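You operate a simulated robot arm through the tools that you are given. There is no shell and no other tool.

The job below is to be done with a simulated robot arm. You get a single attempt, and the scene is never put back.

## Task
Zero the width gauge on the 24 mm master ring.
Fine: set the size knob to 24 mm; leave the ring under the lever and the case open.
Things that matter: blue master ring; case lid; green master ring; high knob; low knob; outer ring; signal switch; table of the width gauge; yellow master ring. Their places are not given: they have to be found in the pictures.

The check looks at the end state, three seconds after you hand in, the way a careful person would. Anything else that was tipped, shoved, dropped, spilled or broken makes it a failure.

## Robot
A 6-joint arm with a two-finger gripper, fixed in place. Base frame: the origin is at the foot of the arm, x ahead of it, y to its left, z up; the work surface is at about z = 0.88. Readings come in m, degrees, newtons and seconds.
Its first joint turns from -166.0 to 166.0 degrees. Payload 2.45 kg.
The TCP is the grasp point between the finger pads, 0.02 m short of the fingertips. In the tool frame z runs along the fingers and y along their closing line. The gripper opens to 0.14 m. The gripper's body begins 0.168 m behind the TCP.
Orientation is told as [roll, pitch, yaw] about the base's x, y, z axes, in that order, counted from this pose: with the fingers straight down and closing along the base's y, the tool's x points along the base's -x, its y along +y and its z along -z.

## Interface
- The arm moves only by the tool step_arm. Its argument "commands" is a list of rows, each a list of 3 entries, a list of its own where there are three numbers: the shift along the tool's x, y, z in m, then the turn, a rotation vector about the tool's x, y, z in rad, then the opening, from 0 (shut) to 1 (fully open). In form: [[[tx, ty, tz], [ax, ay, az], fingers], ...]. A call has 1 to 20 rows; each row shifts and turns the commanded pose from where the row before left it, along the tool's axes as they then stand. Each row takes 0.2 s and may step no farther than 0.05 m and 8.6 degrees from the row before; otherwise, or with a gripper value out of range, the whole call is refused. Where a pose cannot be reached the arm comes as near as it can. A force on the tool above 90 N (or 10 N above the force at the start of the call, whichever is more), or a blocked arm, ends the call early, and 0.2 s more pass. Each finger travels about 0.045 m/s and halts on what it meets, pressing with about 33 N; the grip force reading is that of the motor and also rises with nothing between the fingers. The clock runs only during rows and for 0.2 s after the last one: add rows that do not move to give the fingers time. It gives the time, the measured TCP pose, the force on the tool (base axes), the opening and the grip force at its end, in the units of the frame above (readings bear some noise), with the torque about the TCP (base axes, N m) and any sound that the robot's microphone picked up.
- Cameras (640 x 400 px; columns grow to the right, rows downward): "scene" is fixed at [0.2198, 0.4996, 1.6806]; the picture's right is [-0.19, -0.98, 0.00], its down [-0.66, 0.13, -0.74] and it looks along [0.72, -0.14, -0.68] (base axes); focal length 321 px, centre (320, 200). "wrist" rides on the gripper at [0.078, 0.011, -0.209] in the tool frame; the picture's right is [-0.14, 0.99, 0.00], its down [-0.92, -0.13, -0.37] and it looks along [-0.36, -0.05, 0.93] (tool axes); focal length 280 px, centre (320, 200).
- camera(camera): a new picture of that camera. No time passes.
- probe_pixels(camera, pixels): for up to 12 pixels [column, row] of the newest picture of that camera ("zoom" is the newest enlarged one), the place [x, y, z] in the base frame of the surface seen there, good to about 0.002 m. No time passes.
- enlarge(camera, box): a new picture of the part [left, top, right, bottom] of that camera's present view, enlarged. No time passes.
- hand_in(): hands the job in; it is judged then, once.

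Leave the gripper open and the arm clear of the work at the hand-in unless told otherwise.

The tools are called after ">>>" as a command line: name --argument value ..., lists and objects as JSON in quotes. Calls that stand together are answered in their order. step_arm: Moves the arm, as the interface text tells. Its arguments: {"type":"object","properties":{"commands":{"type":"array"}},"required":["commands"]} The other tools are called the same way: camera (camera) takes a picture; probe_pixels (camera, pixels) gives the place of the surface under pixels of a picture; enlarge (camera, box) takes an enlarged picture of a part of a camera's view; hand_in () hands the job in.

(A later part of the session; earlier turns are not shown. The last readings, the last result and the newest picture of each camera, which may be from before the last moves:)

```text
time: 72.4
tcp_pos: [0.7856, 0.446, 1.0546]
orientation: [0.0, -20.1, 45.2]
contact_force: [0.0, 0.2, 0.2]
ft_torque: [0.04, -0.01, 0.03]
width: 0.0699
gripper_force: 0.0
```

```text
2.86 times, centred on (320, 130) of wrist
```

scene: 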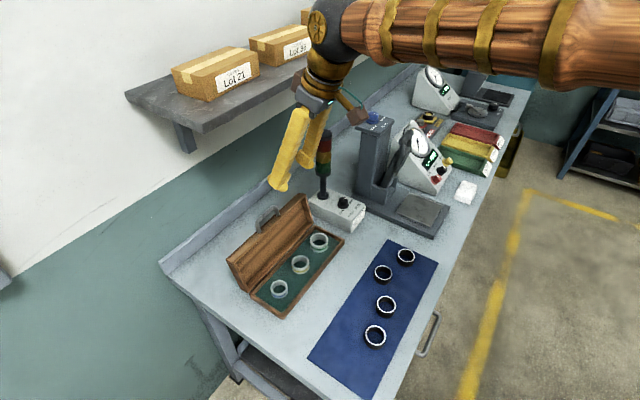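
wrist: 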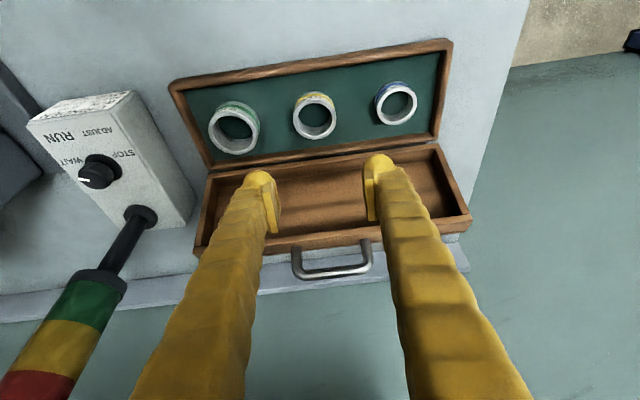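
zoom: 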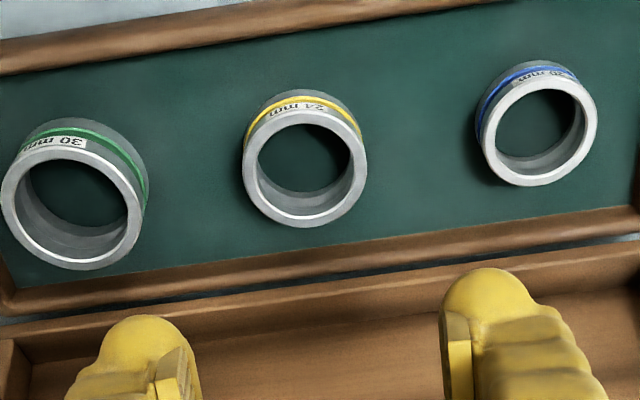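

Ring centre lies directly below the TCP (≈(0.786,0.448)); neighbours are ±0.097 m away. I descend to z≈0.955 first.

>>> step_arm --commands '[[[0.0113, 0, 0.0311], [0, 0, 0], 0.47], [[0.0113, 0, 0.0311], [0, 0, 0], 0.47], [[0.0113, 0, 0.0311], [0, 0, 0], 0.47], [[0, 0, 0], [0, 0, 0], 0.47]]'

>>> enlarge --camera "wrist" --box '[220, 90, 420, 240]'

>>> enlarge --camera "scene" --box '[250, 200, 350, 310]'

```text
time: 73.4
tcp_pos: [0.7856, 0.4466, 0.9545]
orientation: [-0.1, -20.0, 45.0]
contact_force: [-0.1, -0.3, 0.7]
ft_torque: [-0.03, -0.04, -0.01]
width: 0.0656
gripper_force: 0.1
```

```text
2.67 times, centred on (320, 165) of wrist
```

zoom: 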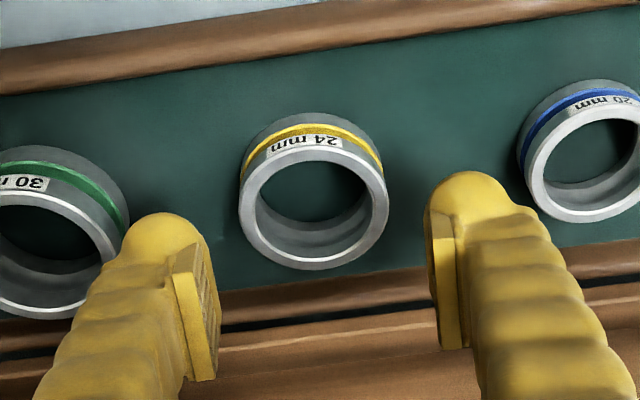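

```text
3.64 times, centred on (300, 255) of scene
```

zoom: 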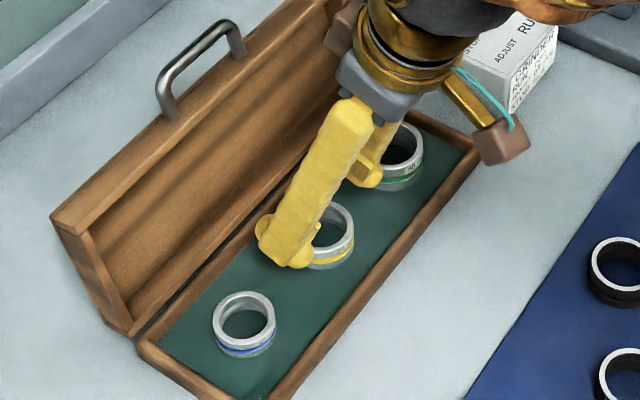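

I'll probe the ring's rim from this closer view to centre the grip.

>>> probe_pixels --camera "zoom" --pixels '[[253, 318], [345, 320], [308, 290], [305, 345]]'

>>> probe_pixels --camera "wrist" --pixels '[[318, 188], [293, 165], [343, 158], [313, 142], [317, 162], [299, 180], [337, 178]]'

```text
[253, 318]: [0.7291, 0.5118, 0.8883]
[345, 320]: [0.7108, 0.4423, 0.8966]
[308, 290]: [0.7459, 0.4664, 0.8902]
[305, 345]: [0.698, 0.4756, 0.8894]
```

```text
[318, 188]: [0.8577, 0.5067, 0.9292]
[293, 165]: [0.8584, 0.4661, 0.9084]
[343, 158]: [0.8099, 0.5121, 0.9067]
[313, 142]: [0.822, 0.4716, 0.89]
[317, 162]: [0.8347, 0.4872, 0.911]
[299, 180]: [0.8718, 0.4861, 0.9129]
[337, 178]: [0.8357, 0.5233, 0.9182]
```

Those wrist probes referred to the older picture; I take a fresh wrist picture first.

>>> camera --camera "wrist"

>>> probe_pixels --camera "wrist" --pixels '[[318, 189], [292, 168], [343, 160], [312, 137], [317, 162], [299, 181], [338, 178], [294, 155], [340, 150]]'

```text
taken
```

wrist: 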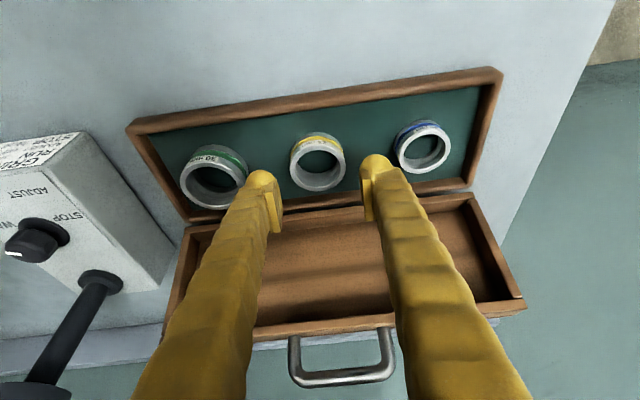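

```text
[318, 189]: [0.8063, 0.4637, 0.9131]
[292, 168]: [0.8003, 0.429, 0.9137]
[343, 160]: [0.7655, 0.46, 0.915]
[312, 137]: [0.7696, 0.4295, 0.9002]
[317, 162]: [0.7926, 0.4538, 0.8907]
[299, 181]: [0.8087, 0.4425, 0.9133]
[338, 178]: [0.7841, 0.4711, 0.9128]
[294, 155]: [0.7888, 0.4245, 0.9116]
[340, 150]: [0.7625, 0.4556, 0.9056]
```

Rim fit gives centre (0.786,0.447): directly below the TCP. I descend to z≈0.917 and close on the ring.

>>> step_arm --commands '[[[0.0065, 0, 0.01785], [0, 0, 0], 0.47], [[0.0062, 0, 0.017], [0, 0, 0], 0.47], [[0, 0, 0], [0, 0, 0], 0.47]]'

>>> camera --camera "wrist"

>>> enlarge --camera "scene" --box '[250, 200, 350, 310]'

```text
time: 74.2
tcp_pos: [0.7838, 0.4468, 0.9168]
orientation: [-0.2, -20.0, 45.0]
contact_force: [-0.2, -0.2, -0.5]
ft_torque: [0.0, -0.03, 0.01]
width: 0.0659
gripper_force: 0.1
```

```text
taken
```

wrist: 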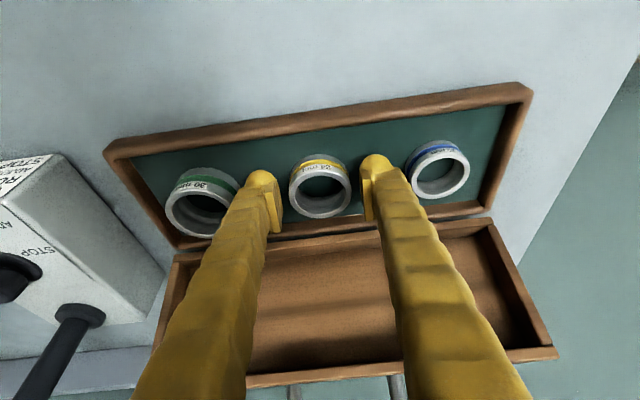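

```text
3.64 times, centred on (300, 255) of scene
```

zoom: 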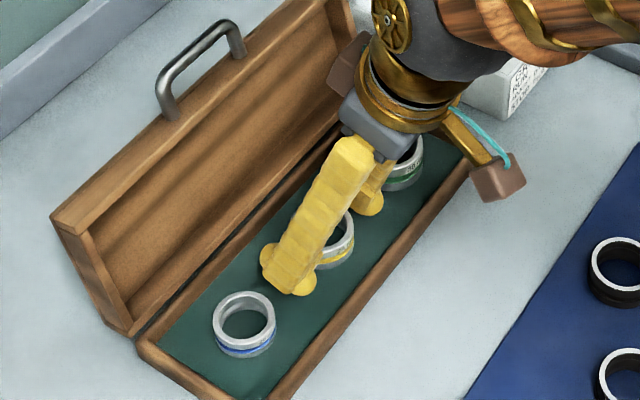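

The pads straddle the yellow ring. I close.

>>> step_arm --commands '[[[0, 0, 0], [0, 0, 0], 0.28], [[0, 0, 0], [0, 0, 0], 0.28], [[0, 0, 0], [0, 0, 0], 0.28]]'

>>> enlarge --camera "wrist" --box '[220, 110, 420, 260]'

```text
time: 75.0
tcp_pos: [0.7853, 0.4467, 0.9169]
orientation: [0.0, -20.0, 45.1]
contact_force: [0.0, 0.6, 0.5]
ft_torque: [0.0, 0.02, -0.02]
width: 0.0508
gripper_force: 33.2
```

```text
2.67 times, centred on (320, 185) of wrist
```

zoom: 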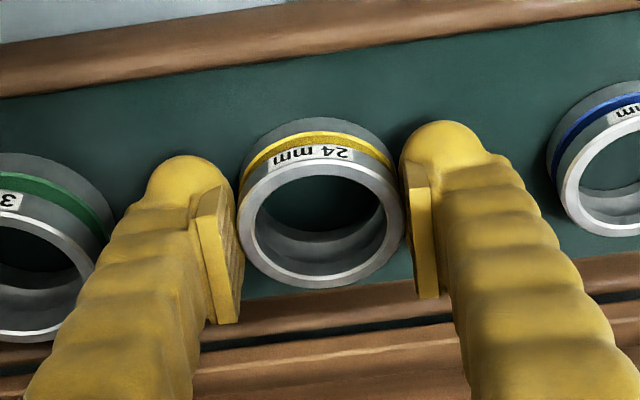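

Gripped (0.0508 m). I lift 0.2 m straight up and carry the ring over to above the gauge table.

>>> step_arm --commands '[[[-0.0171, 0, -0.047], [0, 0, 0], 0.28], [[-0.0171, 0, -0.047], [0, 0, 0], 0.28], [[-0.0171, 0, -0.047], [0, 0, 0], 0.28], [[-0.0171, 0, -0.047], [0, 0, 0], 0.28], [[0.01895, -0.04096, -0.0069], [0, 0, 0], 0.28], [[0.01895, -0.04096, -0.0069], [0, 0, 0], 0.28], [[0.01895, -0.04096, -0.0069], [0, 0, 0], 0.28], [[0.01895, -0.04096, -0.0069], [0, 0, 0], 0.28], [[0.01895, -0.04096, -0.0069], [0, 0, 0], 0.28], [[0.01895, -0.04096, -0.0069], [0, 0, 0], 0.28], [[0.01895, -0.04096, -0.0069], [0, 0, 0], 0.28], [[0.01895, -0.04096, -0.0069], [0, 0, 0], 0.28], [[0.01895, -0.04096, -0.0069], [0, 0, 0], 0.28], [[0.01895, -0.04096, -0.0069], [0, 0, 0], 0.28]]'

>>> camera --camera "wrist"

>>> camera --camera "scene"

```text
time: 78.0
tcp_pos: [0.9329, 0.0127, 1.116]
orientation: [-0.2, -20.1, 45.0]
contact_force: [-0.7, 0.2, -1.1]
ft_torque: [0.03, 0.02, -0.01]
width: 0.0505
gripper_force: 32.5
```

```text
taken
```

wrist: 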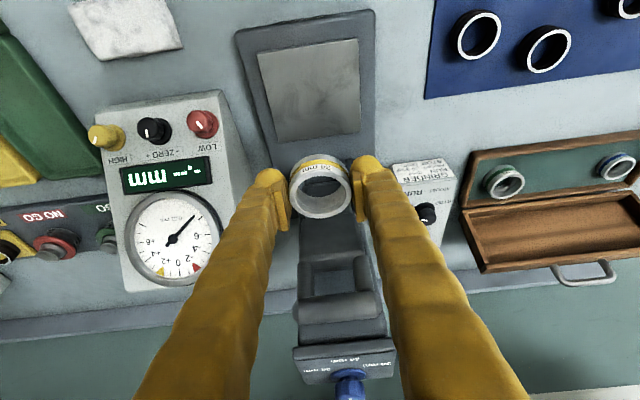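

```text
taken
```

scene: 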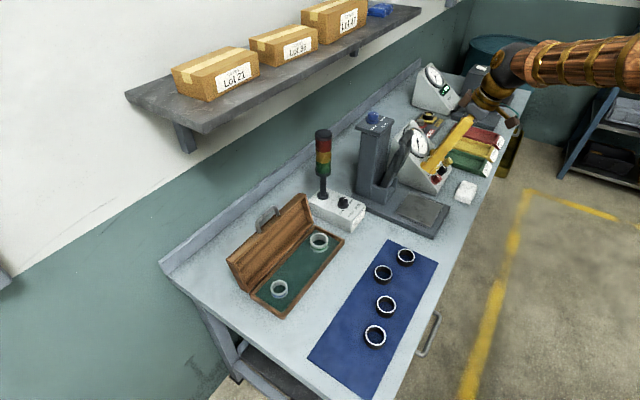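

Ring is held above the gauge. I probe the table corners from here to confirm alignment.

>>> probe_pixels --camera "wrist" --pixels '[[260, 56], [355, 42], [357, 127], [278, 138], [312, 90], [305, 130], [335, 60], [290, 60]]'

```text
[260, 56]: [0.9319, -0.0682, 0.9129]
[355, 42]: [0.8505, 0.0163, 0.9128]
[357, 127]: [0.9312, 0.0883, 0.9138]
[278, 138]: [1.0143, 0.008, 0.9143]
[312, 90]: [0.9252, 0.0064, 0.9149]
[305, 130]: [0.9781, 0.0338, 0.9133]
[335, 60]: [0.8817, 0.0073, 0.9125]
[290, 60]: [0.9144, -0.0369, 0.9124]
```

Table centre (0.932,0.012) matches the TCP. I descend to z≈0.955.

>>> step_arm --commands '[[[0.01377, 0, 0.0378], [0, 0, 0], 0.28], [[0.01377, 0, 0.0378], [0, 0, 0], 0.28], [[0.01377, 0, 0.0378], [0, 0, 0], 0.28], [[0.01377, 0, 0.0378], [0, 0, 0], 0.28], [[0, 0, 0], [0, 0, 0], 0.28]]'

>>> enlarge --camera "scene" --box '[370, 130, 480, 250]'

>>> camera --camera "wrist"

```text
time: 79.2
tcp_pos: [0.9317, 0.0151, 0.9572]
orientation: [-0.1, -20.0, 45.0]
contact_force: [-0.1, 0.5, -0.6]
ft_torque: [0.01, 0.04, 0.0]
width: 0.0508
gripper_force: 33.3
```

```text
3.33 times, centred on (425, 190) of scene
```

zoom: 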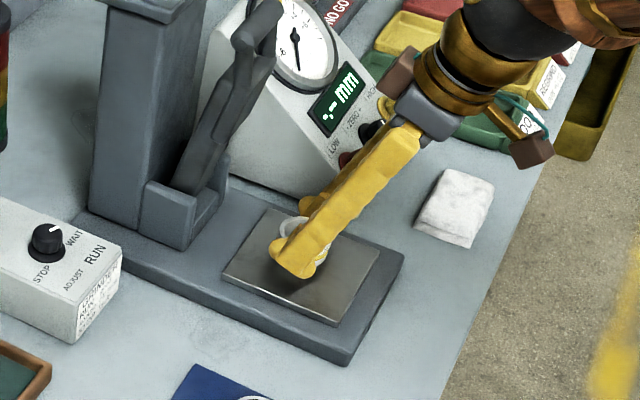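

```text
taken
```

wrist: 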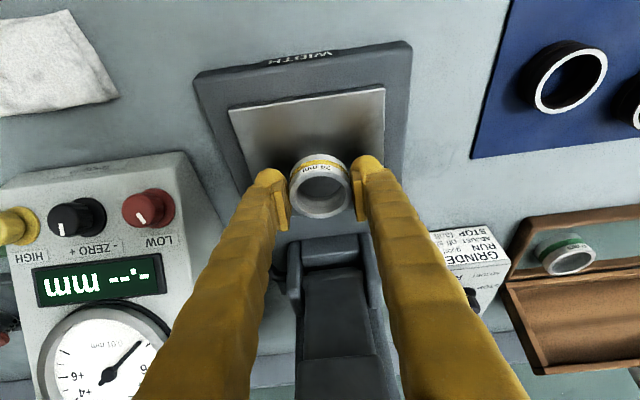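

Now a gentle final descent of ~12 mm, reading the force.

>>> step_arm --commands '[[[0.00205, 0, 0.00564], [0, 0, 0], 0.28], [[0.00205, 0, 0.00564], [0, 0, 0], 0.28], [[0, 0, 0], [0, 0, 0], 0.28]]'

>>> enlarge --camera "scene" --box '[395, 180, 455, 235]'

```text
time: 80.0
tcp_pos: [0.9312, 0.0151, 0.9456]
orientation: [0.0, -20.0, 45.0]
contact_force: [0.3, 0.3, -1.7]
ft_torque: [-0.01, 0.0, -0.01]
width: 0.051
gripper_force: 33.5
```

```text
7.27 times, centred on (425, 208) of scene
```

zoom: 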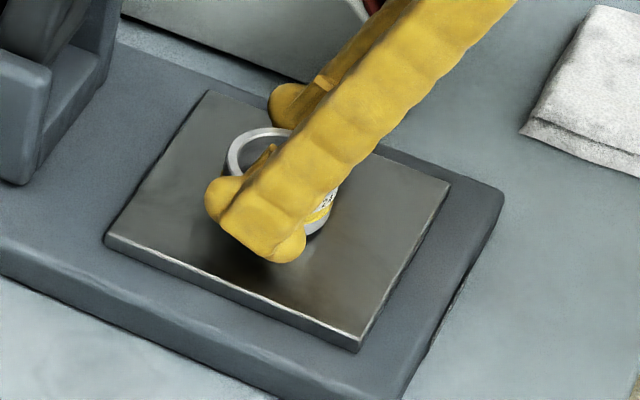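

Not touching yet (z≈0.9456). I step down 4 mm in 2 mm steps.

>>> step_arm --commands '[[[0.00068, 0, 0.00188], [0, 0, 0], 0.28], [[0.00068, 0, 0.00188], [0, 0, 0], 0.28], [[0, 0, 0], [0, 0, 0], 0.28]]'

```text
time: 80.8
tcp_pos: [0.9323, 0.0144, 0.9419]
orientation: [-0.2, -20.1, 45.1]
contact_force: [-5.8, 5.6, 22.0]
ft_torque: [0.05, 0.41, 0.0]
width: 0.0508
gripper_force: 32.9
```

Contact at 22 N: the ring is on the table. I relax 1 mm and open the fingers.

>>> step_arm --commands '[[[-0.00034, 0, -0.00094], [0, 0, 0], 0.28], [[0, 0, 0], [0, 0, 0], 0.28], [[0, 0, 0], [0, 0, 0], 0.45], [[0, 0, 0], [0, 0, 0], 0.5], [[0, 0, 0], [0, 0, 0], 0.5]]'

>>> enlarge --camera "scene" --box '[395, 180, 455, 235]'

>>> camera --camera "wrist"

```text
time: 82.0
tcp_pos: [0.9328, 0.0138, 0.9409]
orientation: [-0.2, -20.0, 45.0]
contact_force: [0.2, -0.4, 0.4]
ft_torque: [0.0, 0.0, -0.04]
width: 0.07
gripper_force: 0.1
```

```text
7.27 times, centred on (425, 208) of scene
```

zoom: 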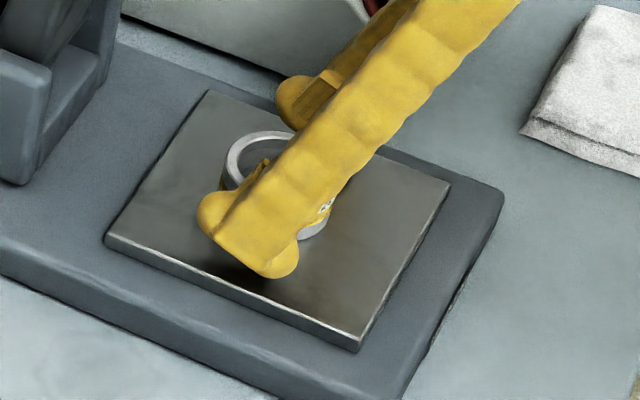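

```text
taken
```

wrist: 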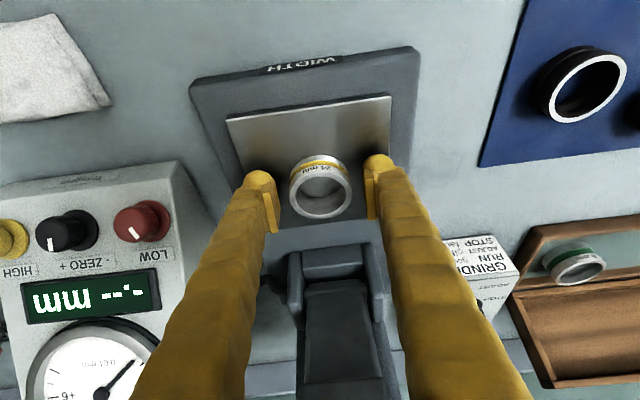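

The ring stands on the table. I withdraw along the tool axis and check it.

>>> step_arm --commands '[[[0, 0, -0.02], [0, 0, 0], 0.5], [[0, 0, -0.045], [0, 0, 0], 0.5], [[0, 0, -0.045], [0, 0, 0], 0.5], [[0, 0, -0.045], [0, 0, 0], 0.5], [[0, 0, -0.045], [0, 0, 0], 0.5]]'

>>> camera --camera "wrist"

>>> enlarge --camera "scene" --box '[360, 110, 470, 240]'

```text
time: 83.2
tcp_pos: [0.8848, -0.0321, 1.1278]
orientation: [-0.2, -19.9, 45.1]
contact_force: [-0.3, -0.1, -0.9]
ft_torque: [0.03, 0.02, -0.02]
width: 0.0702
gripper_force: 0.0
```

```text
taken
```

wrist: 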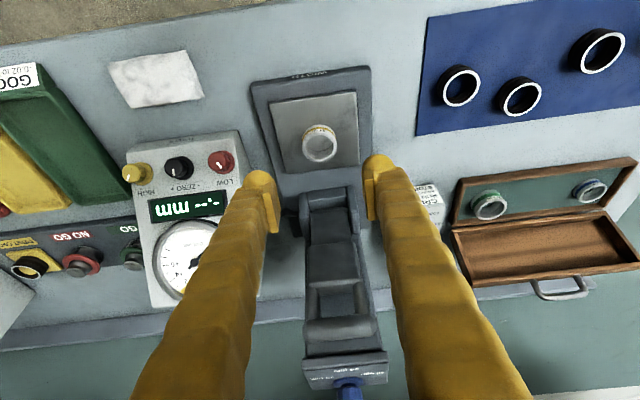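

```text
3.08 times, centred on (415, 175) of scene
```

zoom: 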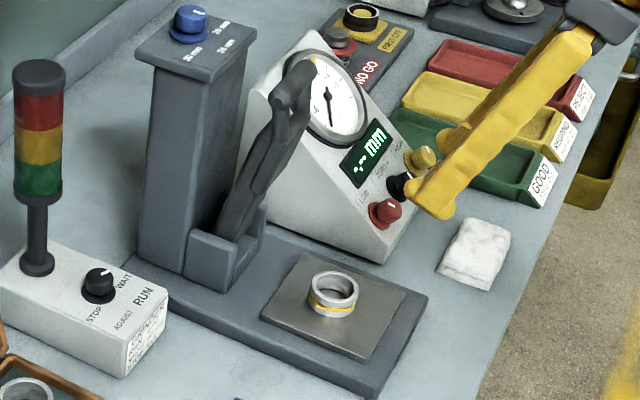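

The ring stands in the centre of the table. Next I lower the lever: I probe the raised handle bar's position.

>>> probe_pixels --camera "zoom" --pixels '[[300, 72], [280, 98], [290, 85], [312, 62], [275, 105], [262, 120], [250, 150], [240, 190], [290, 95], [285, 130], [190, 22], [225, 60]]'

>>> enlarge --camera "wrist" --box '[280, 180, 400, 400]'

```text
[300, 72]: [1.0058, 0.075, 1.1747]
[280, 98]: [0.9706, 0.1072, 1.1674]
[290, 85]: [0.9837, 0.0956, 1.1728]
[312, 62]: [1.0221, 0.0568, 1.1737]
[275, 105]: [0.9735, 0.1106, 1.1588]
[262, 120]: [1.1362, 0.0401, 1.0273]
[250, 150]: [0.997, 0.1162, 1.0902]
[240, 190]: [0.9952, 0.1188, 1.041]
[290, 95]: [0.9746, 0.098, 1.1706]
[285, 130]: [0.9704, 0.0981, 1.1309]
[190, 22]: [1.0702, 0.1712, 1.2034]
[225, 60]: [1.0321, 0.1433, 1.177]
```

```text
1.82 times, centred on (340, 290) of wrist
```

zoom: 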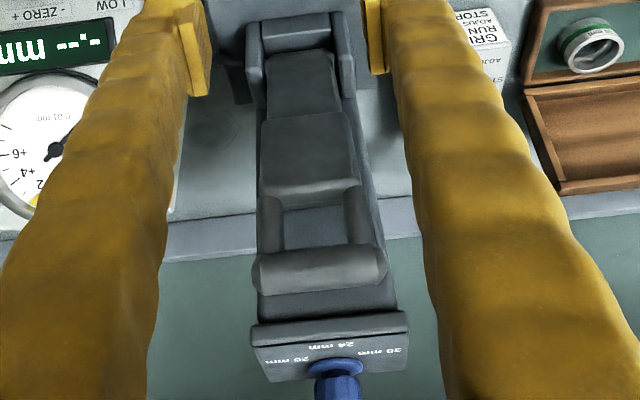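

The lever's outer half carries the contact pad; the bar is centred ≈(0.9985,0.080,1.164), lever ≈79°. I go above it and turn the gripper 90° so the fingers can take the bar front and back.

>>> step_arm --commands '[[[-0.03943, -0.0006, -0.01922], [0, 0, 0], 0.5], [[-0.03943, -0.0006, -0.01922], [0, 0, 0], 0.5], [[-0.03943, -0.0006, -0.01922], [0, 0, 0], 0.5], [[-0.03943, -0.0006, -0.01922], [0, 0, 0], 0.5], [[0, 0, 0], [0, 0, 0.1428], 0.4], [[0, 0, 0], [0, 0, 0.1428], 0.4], [[0, 0, 0], [0, 0, 0.1428], 0.4], [[0, 0, 0], [0, 0, 0.1428], 0.4], [[0, 0, 0], [0, 0, 0.1428], 0.35], [[0, 0, 0], [0, 0, 0.1428], 0.35], [[0, 0, 0], [0, 0, 0.1428], 0.35], [[0, 0, 0], [0, 0, 0.1428], 0.35], [[0, 0, 0], [0, 0, 0.1428], 0.35], [[0, 0, 0], [0, 0, 0.1428], 0.35], [[0, 0, 0], [0, 0, 0.1428], 0.35]]'

>>> camera --camera "wrist"

>>> enlarge --camera "wrist" --box '[220, 80, 420, 230]'

```text
time: 86.4
tcp_pos: [0.9712, 0.0497, 1.2556]
orientation: [19.9, -0.2, -45.0]
contact_force: [0.4, 0.3, -0.8]
ft_torque: [-0.03, 0.02, 0.0]
width: 0.049
gripper_force: 0.0
```

```text
taken
```

wrist: 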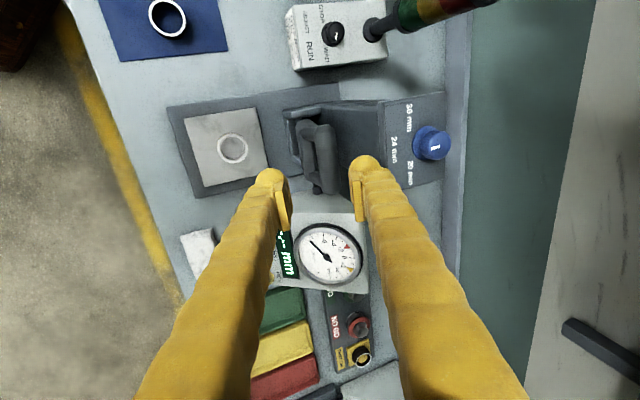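

```text
2.67 times, centred on (320, 155) of wrist
```

zoom: 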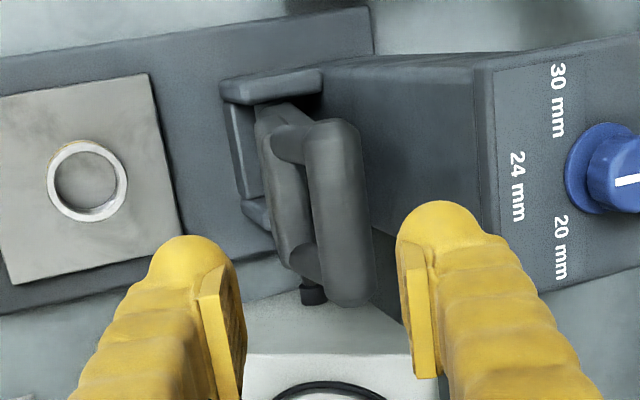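

The bar is ~7 mm toward the back in the tool frame. I correct that and lower the fingers over the bar.

>>> step_arm --commands '[[[0.002, 0.0075, 0.03], [0, 0, 0], 0.35], [[0, 0, 0.035], [0, 0, 0], 0.35], [[0, 0, 0.031], [0, 0, 0], 0.35], [[0, 0, 0], [0, 0, 0], 0.35]]'

>>> enlarge --camera "wrist" --box '[220, 80, 420, 230]'

>>> enlarge --camera "scene" --box '[360, 90, 450, 200]'

```text
time: 87.4
tcp_pos: [0.9986, 0.0803, 1.1681]
orientation: [20.0, -0.1, -45.1]
contact_force: [-0.1, -0.3, 0.7]
ft_torque: [0.02, 0.01, -0.01]
width: 0.0489
gripper_force: 0.1
```

```text
2.67 times, centred on (320, 155) of wrist
```

zoom: 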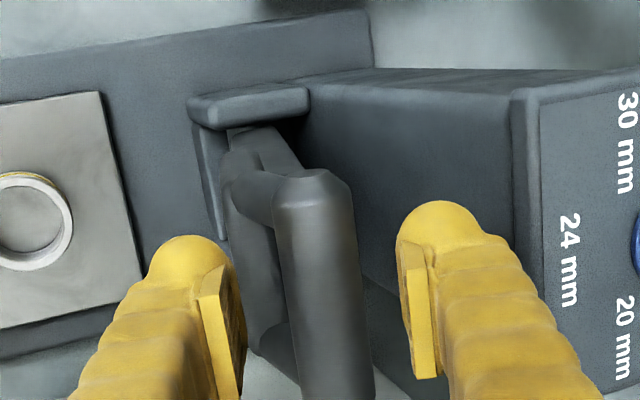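

```text
3.64 times, centred on (405, 145) of scene
```

zoom: 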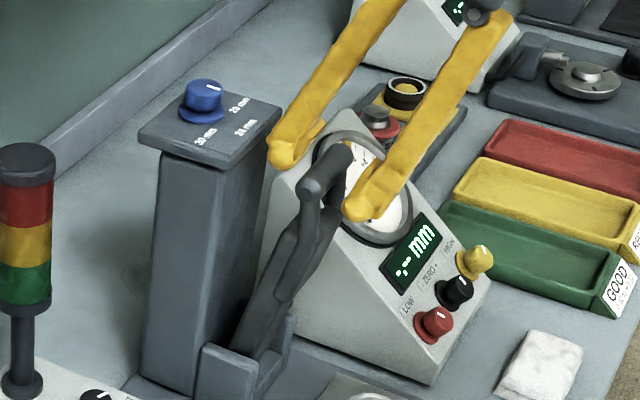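

The bar is between the pads; I clamp it.

>>> step_arm --commands '[[[0, 0, 0], [0, 0, 0], 0.08], [[0, 0, 0], [0, 0, 0], 0.08], [[0, 0, 0], [0, 0, 0], 0.08], [[0, 0, 0], [0, 0, 0], 0.08]]'

```text
time: 88.4
tcp_pos: [0.9981, 0.0815, 1.1667]
orientation: [19.9, -0.1, -44.9]
contact_force: [-1.0, 0.4, 0.4]
ft_torque: [0.22, 0.21, -0.93]
width: 0.0222
gripper_force: 44.9
```

Clamped with no load. Re-fitting the arc from the known bar positions gives pivot ≈(x+y=1.113, z=0.966), radius ≈0.20 m. I lower in 5° steps, three first.

>>> step_arm --commands '[[[0, -0.01724, -0.0032], [-0.0436, 0, 0], 0.08], [[0, -0.01736, -0.00244], [-0.0436, 0, 0], 0.08], [[0, -0.01744, -0.00168], [-0.0436, 0, 0], 0.08]]'

>>> enlarge --camera "scene" --box '[360, 90, 460, 230]'

```text
time: 89.2
tcp_pos: [0.9619, 0.0442, 1.1503]
orientation: [27.4, 0.0, -45.0]
contact_force: [2.4, 6.9, -20.7]
ft_torque: [0.29, 0.58, -0.89]
width: 0.022
gripper_force: 45.1
```

```text
2.86 times, centred on (410, 160) of scene
```

zoom: 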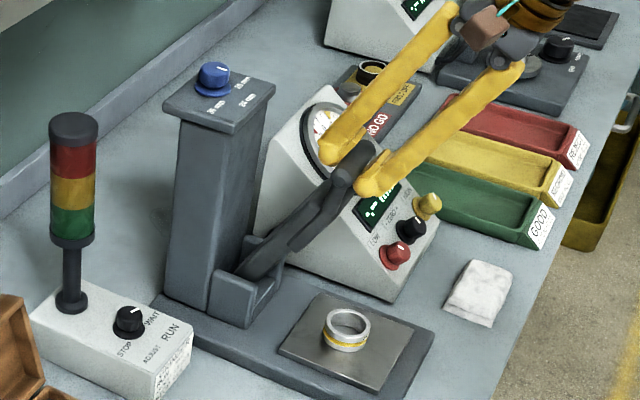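

Lever coming down under control, ring untouched. Small inward correction and three more rows.

>>> step_arm --commands '[[[0, -0.01751, 0.0006], [-0.0436, 0, 0], 0.08], [[0, -0.01752, 0.00035], [-0.0436, 0, 0], 0.08], [[0, -0.01751, 0.00062], [-0.0436, 0, 0], 0.08]]'

>>> enlarge --camera "scene" --box '[370, 110, 470, 240]'

```text
time: 90.0
tcp_pos: [0.9292, 0.0128, 1.1255]
orientation: [34.9, -0.1, -44.8]
contact_force: [-0.9, 17.0, -18.4]
ft_torque: [0.4, 0.66, -0.81]
width: 0.0224
gripper_force: 44.6
```

```text
3.08 times, centred on (420, 175) of scene
```

zoom: 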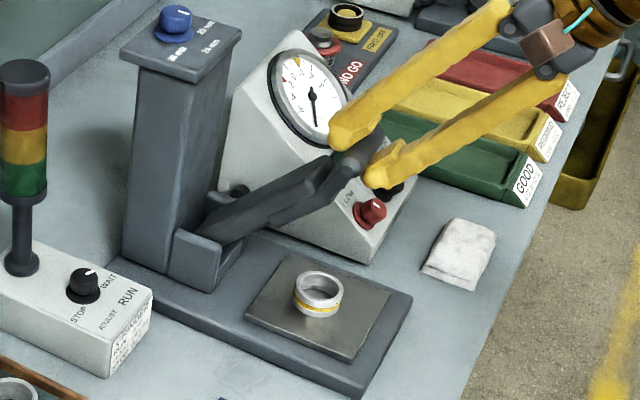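

Continue three more rows, with small inward and sideways corrections.

>>> step_arm --commands '[[[0.001, -0.01747, 0.0026], [-0.0436, 0, 0], 0.08], [[0, -0.01739, 0.003], [-0.0436, 0, 0], 0.08], [[0, -0.01729, 0.0031], [-0.0436, 0, 0], 0.08]]'

>>> enlarge --camera "scene" --box '[370, 120, 470, 245]'

```text
time: 90.8
tcp_pos: [0.9054, -0.0131, 1.0873]
orientation: [42.7, -0.2, -45.0]
contact_force: [-19.9, -0.8, 8.2]
ft_torque: [0.61, 0.68, -0.61]
width: 0.0222
gripper_force: 45.3
```

```text
3.20 times, centred on (420, 182) of scene
```

zoom: 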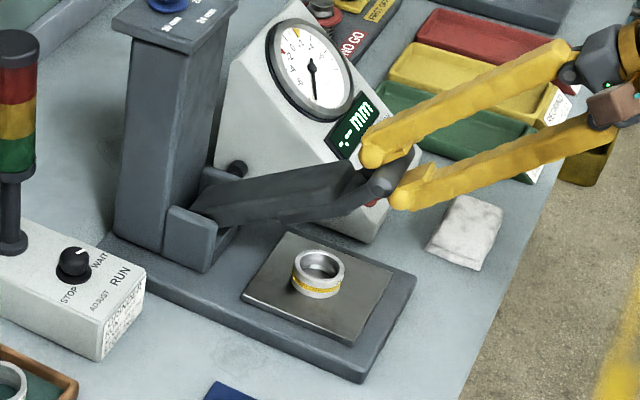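

About 38°. Continue with three more rows.

>>> step_arm --commands '[[[0.001, -0.01715, 0.0024], [-0.0436, 0, 0], 0.08], [[0, -0.01697, 0.0041], [-0.0436, 0, 0], 0.08], [[0, -0.01676, 0.005], [-0.0436, 0, 0], 0.08]]'

>>> enlarge --camera "scene" --box '[370, 130, 470, 245]'

```text
time: 91.6
tcp_pos: [0.8868, -0.032, 1.0436]
orientation: [50.1, -0.1, -45.1]
contact_force: [31.1, -6.6, -11.8]
ft_torque: [0.47, 0.67, -0.8]
width: 0.0218
gripper_force: 44.8
```

```text
3.48 times, centred on (420, 188) of scene
```

zoom: 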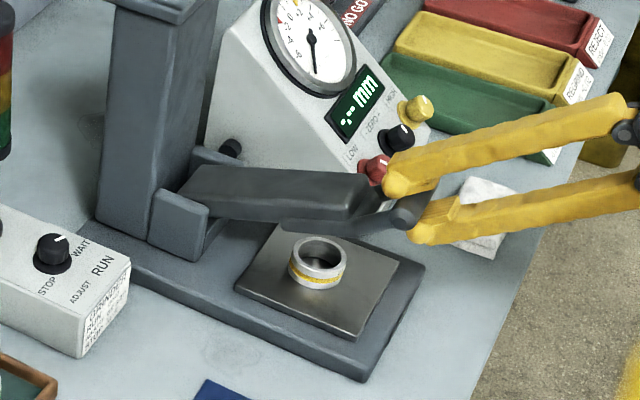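

About 23° now. Three more rows, gently.

>>> step_arm --commands '[[[-0.0012, -0.01653, 0.0072], [-0.0436, 0, 0], 0.08], [[0, -0.01625, 0.0068], [-0.0436, 0, 0], 0.08], [[0, -0.01594, 0.0073], [-0.0436, 0, 0], 0.08]]'

>>> enlarge --camera "scene" --box '[370, 140, 470, 245]'

```text
time: 92.4
tcp_pos: [0.8775, -0.0411, 0.9931]
orientation: [57.6, -0.1, -44.9]
contact_force: [3.3, -9.2, -0.9]
ft_torque: [0.5, 0.7, -0.57]
width: 0.0205
gripper_force: 44.9
```

```text
3.81 times, centred on (420, 192) of scene
```

zoom: 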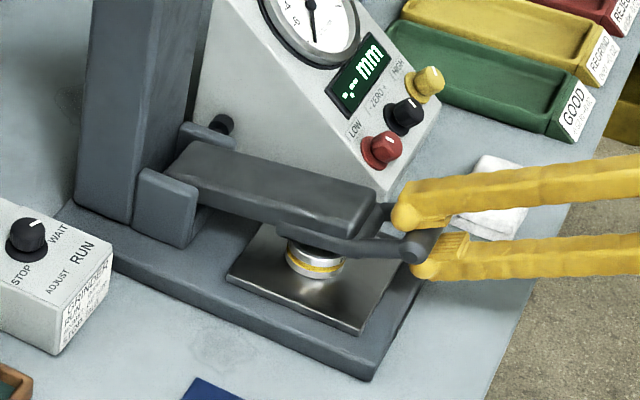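

The bar is creeping toward the fingertips (0.0205 m) at ≈8°. I loosen slightly so it rests on the lower finger, and move 11 mm deeper.

>>> step_arm --commands '[[[0, 0, 0.0], [0, 0, 0], 0.19], [[0, 0, 0.006], [0, 0, 0], 0.2], [[0, 0, 0.005], [0, 0, 0], 0.2]]'

>>> enlarge --camera "scene" --box '[370, 140, 470, 245]'

>>> enlarge --camera "wrist" --box '[220, 80, 420, 230]'

```text
time: 93.2
tcp_pos: [0.8832, -0.034, 0.9868]
orientation: [57.5, -0.1, -45.0]
contact_force: [-2.5, -1.1, -1.9]
ft_torque: [-0.01, 0.03, -0.01]
width: 0.0296
gripper_force: 1.5
```

```text
3.81 times, centred on (420, 192) of scene
```

zoom: 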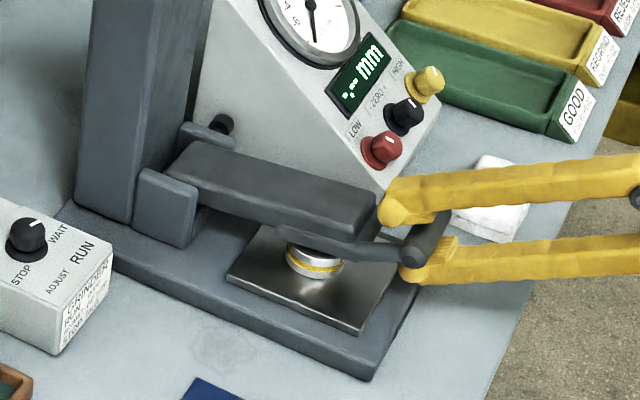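

```text
2.67 times, centred on (320, 155) of wrist
```

zoom: 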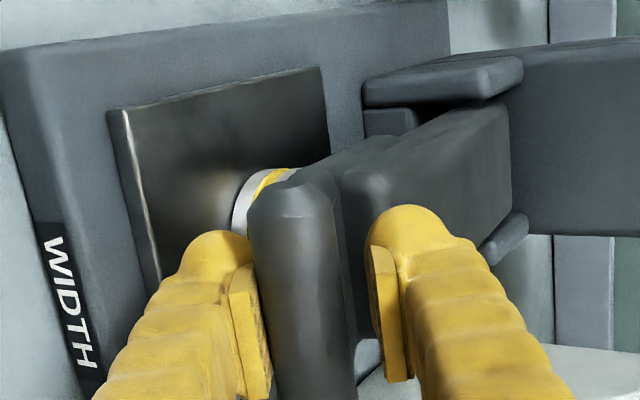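

The bar rests on the lower finger. I lower straight down 20 mm in 5 mm steps, letting the lever follow onto the ring.

>>> step_arm --commands '[[[0, -0.00422, 0.00269], [0, 0, 0], 0.2], [[0, -0.00422, 0.00269], [0, 0, 0], 0.2], [[0, -0.00422, 0.00269], [0, 0, 0], 0.2], [[0, -0.00422, 0.00269], [0, 0, 0], 0.2]]'

>>> enlarge --camera "scene" --box '[370, 140, 470, 245]'

```text
time: 94.2
tcp_pos: [0.8838, -0.034, 0.9665]
orientation: [57.5, 0.0, -45.0]
contact_force: [-2.2, -0.8, -1.5]
ft_torque: [0.06, 0.02, 0.01]
width: 0.0298
gripper_force: 1.2
```

```text
3.81 times, centred on (420, 192) of scene
```

zoom: 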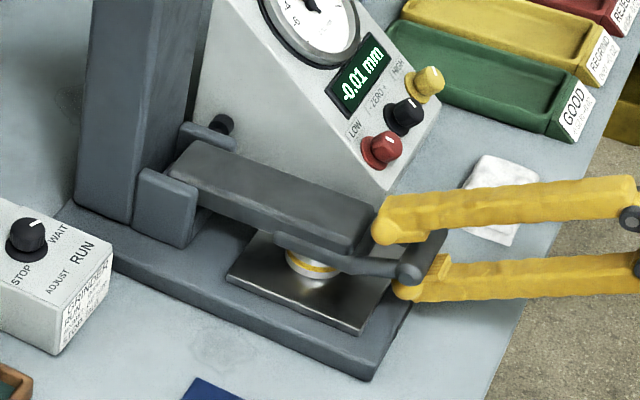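

The display now reads about −0.01 mm: the lever is on the ring. I lower 3 mm more to free the finger and check.

>>> step_arm --commands '[[[0, -0.00253, 0.00161], [0, 0, 0], 0.22], [[0, 0, 0], [0, 0, 0], 0.24]]'

>>> enlarge --camera "scene" --box '[395, 110, 455, 190]'

>>> enlarge --camera "scene" --box '[390, 180, 460, 240]'

>>> enlarge --camera "wrist" --box '[220, 80, 420, 230]'

```text
time: 94.8
tcp_pos: [0.8836, -0.0349, 0.9642]
orientation: [57.6, -0.1, -45.0]
contact_force: [0.7, -0.4, -0.8]
ft_torque: [-0.01, -0.01, 0.01]
width: 0.0335
gripper_force: 0.0
```

```text
5.00 times, centred on (425, 150) of scene
```

zoom: 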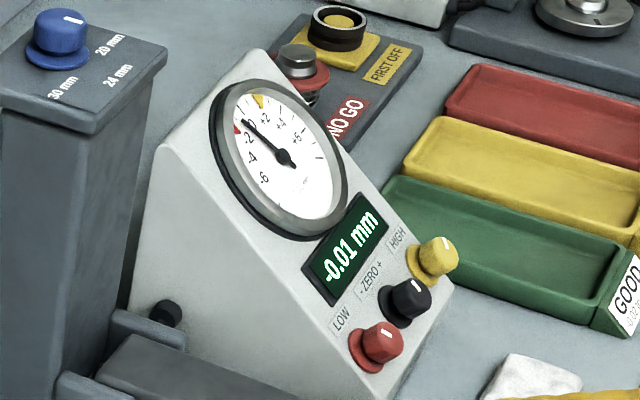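

```text
6.67 times, centred on (425, 210) of scene
```

zoom: 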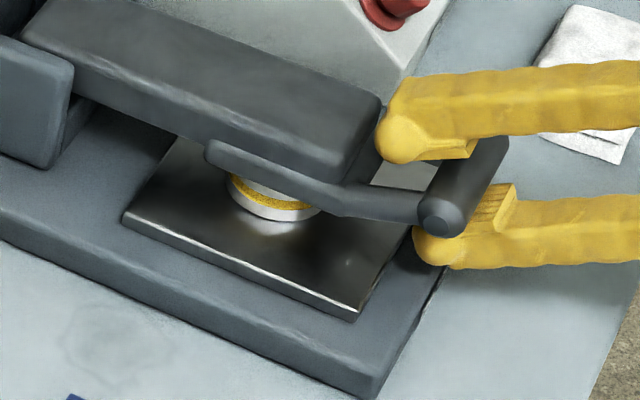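

```text
2.67 times, centred on (320, 155) of wrist
```

zoom: 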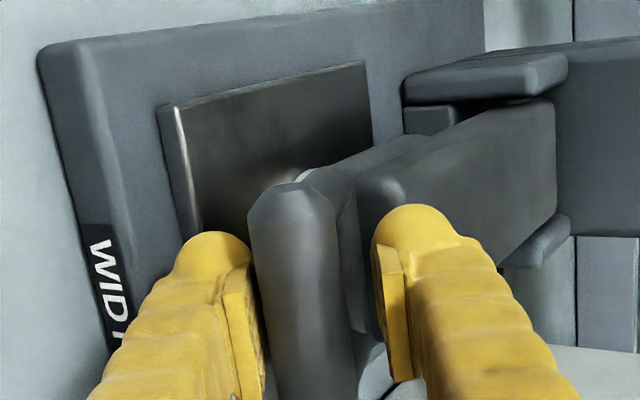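

Display −0.01 mm, needle just below 0. No load on the fingers, so I back straight out.

>>> step_arm --commands '[[[0, 0, -0.01], [0, 0, 0], 0.25], [[0, 0, -0.015], [0, 0, 0], 0.25], [[0, 0, -0.03], [0, 0, 0], 0.25], [[0, 0, -0.045], [0, 0, 0], 0.3]]'

>>> enlarge --camera "scene" --box '[380, 110, 470, 240]'

>>> enlarge --camera "scene" --box '[395, 115, 455, 165]'

```text
time: 95.8
tcp_pos: [0.822, -0.0924, 1.0171]
orientation: [57.5, -0.1, -45.0]
contact_force: [-0.1, -0.3, -0.2]
ft_torque: [-0.01, -0.01, 0.0]
width: 0.0421
gripper_force: 0.1
```

```text
3.08 times, centred on (425, 175) of scene
```

zoom: 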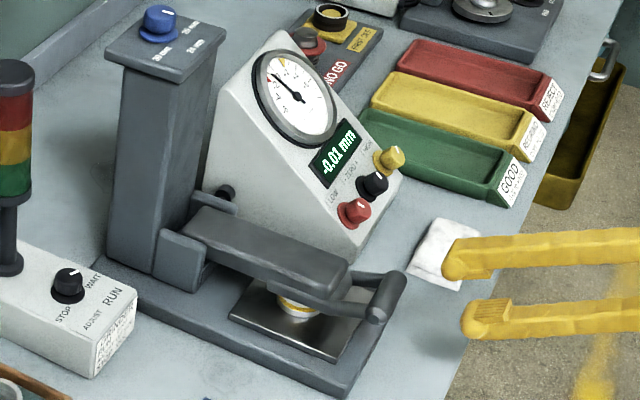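

```text
8.00 times, centred on (425, 140) of scene
```

zoom: 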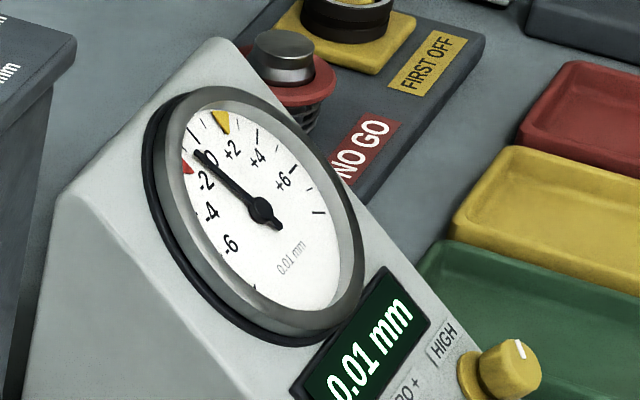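

The lever rests on the ring; reading −0.01 mm. Now the ZERO knob: its face is tilted ≈40°, so I set the tool lean to 40° (perpendicular to the face) and move in front of the black knob, ~0.12 m off.

>>> step_arm --commands '[[[0, 0, -0.02], [0.1018, 0, 0], 0.4], [[0, 0, 0], [0.1018, 0, 0], 0.4], [[0, 0, 0], [0.1018, 0, 0], 0.4], [[-0.04138, 0.01474, 0.00452], [0, 0, 0], 0.4], [[-0.04138, 0.01474, 0.00452], [0, 0, 0], 0.4], [[-0.04138, 0.01474, 0.00452], [0, 0, 0], 0.4], [[-0.04138, 0.01474, 0.00452], [0, 0, 0], 0.4], [[-0.04138, 0.01474, 0.00452], [0, 0, 0], 0.4], [[0, 0, 0], [0, 0, 0], 0.4]]'

>>> camera --camera "wrist"

>>> camera --camera "scene"

```text
time: 97.8
tcp_pos: [1.0084, -0.2007, 1.058]
orientation: [40.1, -0.2, -45.0]
contact_force: [1.0, -0.5, 0.5]
ft_torque: [0.02, -0.02, 0.01]
width: 0.0562
gripper_force: 0.0
```

```text
taken
```

wrist: 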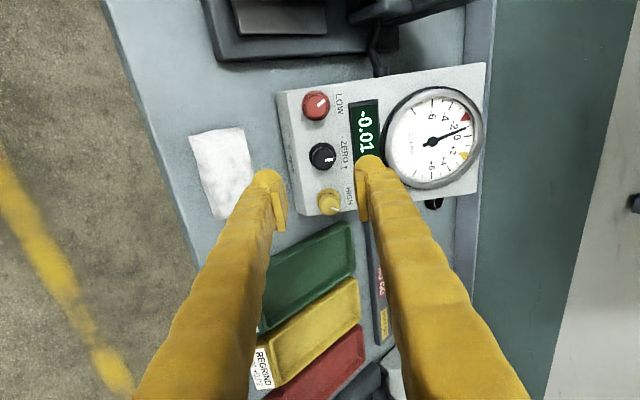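

```text
taken
```

scene: 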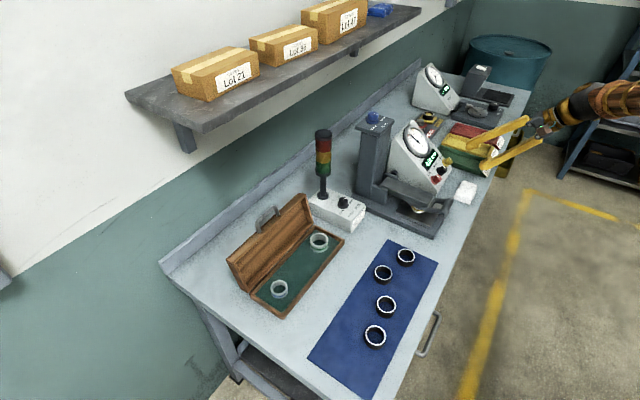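

The face is seen nearly square-on; the black ZERO knob is at wrist (323,156), and the display −0.01. I enlarge and probe.

>>> enlarge --camera "wrist" --box '[275, 80, 385, 220]'

>>> probe_pixels --camera "wrist" --pixels '[[322, 157], [312, 160], [333, 154], [322, 147], [325, 166], [338, 160], [338, 103], [347, 195], [300, 150], [300, 200], [316, 106], [329, 203]]'

```text
2.86 times, centred on (330, 150) of wrist
```

zoom: 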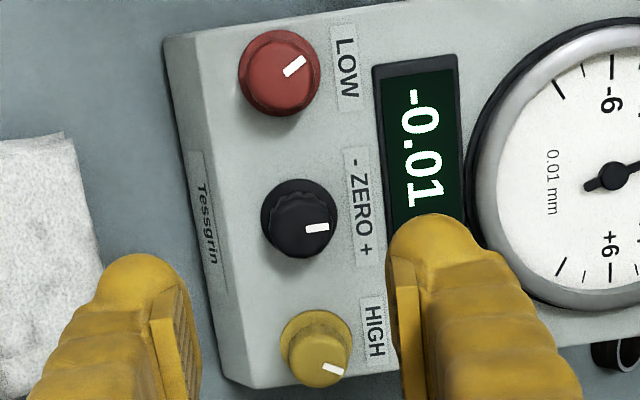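

```text
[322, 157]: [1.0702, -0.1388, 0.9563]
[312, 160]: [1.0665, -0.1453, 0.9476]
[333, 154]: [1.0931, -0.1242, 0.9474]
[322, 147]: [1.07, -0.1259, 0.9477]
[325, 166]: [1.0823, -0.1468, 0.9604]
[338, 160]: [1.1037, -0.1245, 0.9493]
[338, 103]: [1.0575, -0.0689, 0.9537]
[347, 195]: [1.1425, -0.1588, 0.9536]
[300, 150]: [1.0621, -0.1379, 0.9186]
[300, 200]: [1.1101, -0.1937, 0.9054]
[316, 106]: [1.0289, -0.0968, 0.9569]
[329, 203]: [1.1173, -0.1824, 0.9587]
```

I probe more face points over a longer baseline to get the face tilt accurately.

>>> probe_pixels --camera "wrist" --pixels '[[290, 100], [295, 130], [305, 180], [350, 85], [385, 85], [475, 75], [430, 78], [310, 130], [345, 130], [345, 175], [312, 182], [400, 80]]'

```text
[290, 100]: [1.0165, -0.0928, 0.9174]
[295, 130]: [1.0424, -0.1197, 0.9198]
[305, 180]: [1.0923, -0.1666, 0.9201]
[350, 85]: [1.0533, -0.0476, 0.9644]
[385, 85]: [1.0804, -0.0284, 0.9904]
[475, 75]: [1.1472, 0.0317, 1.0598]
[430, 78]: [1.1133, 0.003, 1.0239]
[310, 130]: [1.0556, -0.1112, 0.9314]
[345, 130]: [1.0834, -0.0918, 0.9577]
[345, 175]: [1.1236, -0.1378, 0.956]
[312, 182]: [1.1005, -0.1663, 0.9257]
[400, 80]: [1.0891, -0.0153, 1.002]
```

The face tilt is 38°; the ZERO knob's top centre ≈(1.0725,-0.139,0.958), radius ≈14 mm, ~26 mm tall. I set lean to 38° and move to 0.05 m in front of it.

>>> step_arm --commands '[[[0, 0, 0], [0.0367, 0, 0], 0.34], [[-0.0009, 0.0043, 0.042], [0, 0, 0], 0.34], [[-0.0008, 0.0042, 0.0416], [0, 0, 0], 0.34], [[0, 0, 0], [0, 0, 0], 0.34]]'

>>> camera --camera "wrist"

>>> enlarge --camera "wrist" --box '[240, 90, 400, 230]'

```text
time: 98.8
tcp_pos: [1.0503, -0.1613, 0.9962]
orientation: [38.0, -0.1, -45.0]
contact_force: [-0.3, 0.0, -1.2]
ft_torque: [-0.01, -0.02, -0.02]
width: 0.0478
gripper_force: 0.0
```

```text
taken
```

wrist: 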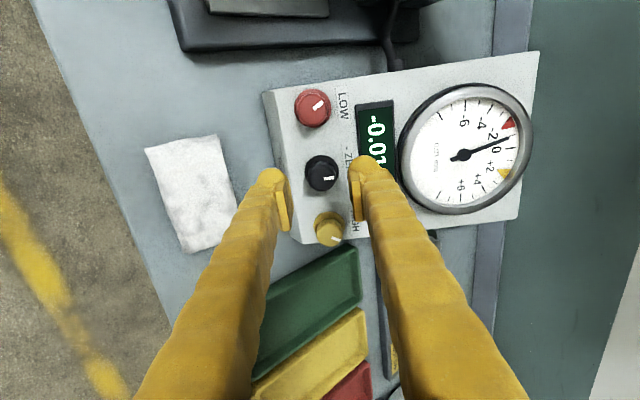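

```text
2.86 times, centred on (320, 160) of wrist
```

zoom: 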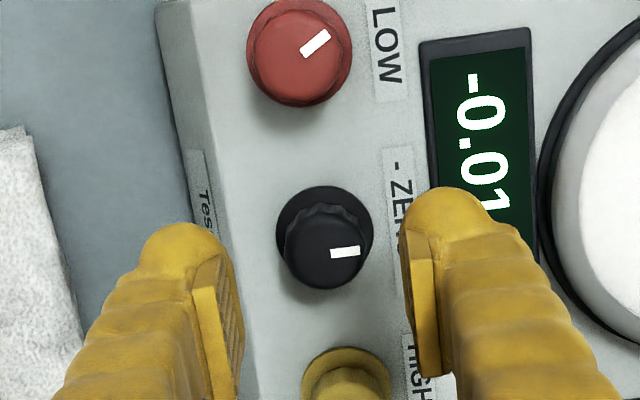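

Knob axis is within 2 mm of the tool axis. I advance 0.048 m with a small correction.

>>> step_arm --commands '[[[0.0005, 0.0017, 0.02], [0, 0, 0], 0.34], [[0, 0, 0.018], [0, 0, 0], 0.34], [[0, 0, 0.01], [0, 0, 0], 0.34], [[0, 0, 0], [0, 0, 0], 0.34]]'

>>> enlarge --camera "wrist" --box '[240, 90, 400, 230]'

>>> enlarge --camera "scene" --box '[400, 110, 480, 200]'

```text
time: 99.8
tcp_pos: [1.0719, -0.1387, 0.9591]
orientation: [38.0, -0.1, -45.0]
contact_force: [0.0, 0.5, -1.2]
ft_torque: [0.0, 0.01, 0.03]
width: 0.0475
gripper_force: 0.2
```

```text
2.86 times, centred on (320, 160) of wrist
```

zoom: 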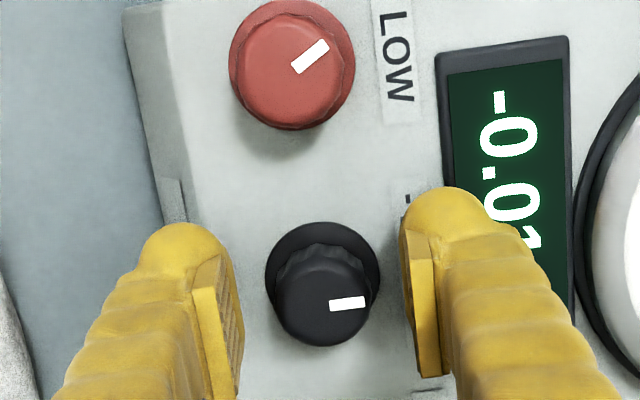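

```text
4.44 times, centred on (440, 155) of scene
```

zoom: 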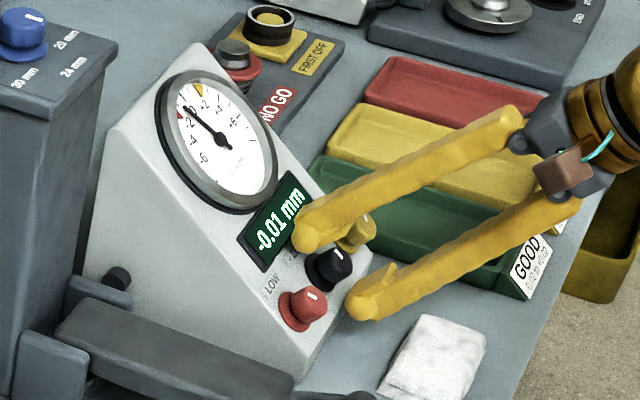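

The knob sits between the pads, tips ~7 mm off the face. I close on it.

>>> step_arm --commands '[[[0, 0, 0], [0, 0, 0], 0.1], [[0, 0, 0], [0, 0, 0], 0.1], [[0, 0, 0], [0, 0, 0], 0.1]]'

>>> enlarge --camera "wrist" --box '[240, 90, 400, 230]'

>>> enlarge --camera "scene" --box '[400, 110, 480, 200]'

```text
time: 100.6
tcp_pos: [1.0724, -0.14, 0.9602]
orientation: [37.9, -0.2, -45.0]
contact_force: [6.6, 3.3, 0.2]
ft_torque: [0.06, -0.03, -0.01]
width: 0.027
gripper_force: 38.5
```

```text
2.86 times, centred on (320, 160) of wrist
```

zoom: 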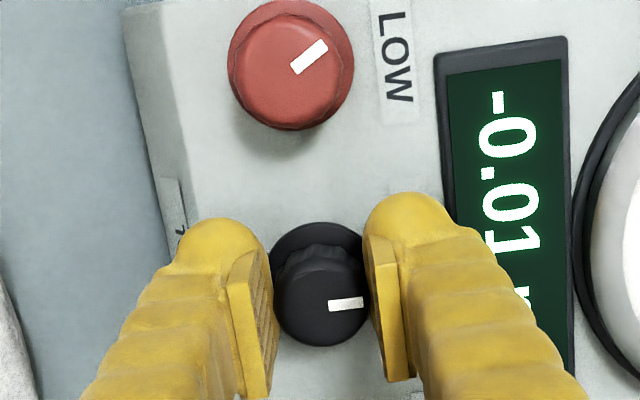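

```text
4.44 times, centred on (440, 155) of scene
```

zoom: 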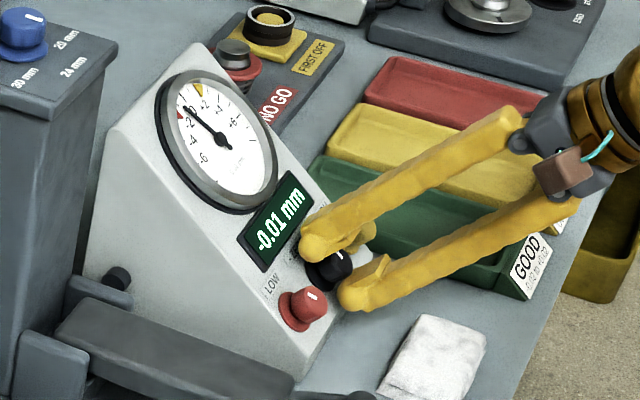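

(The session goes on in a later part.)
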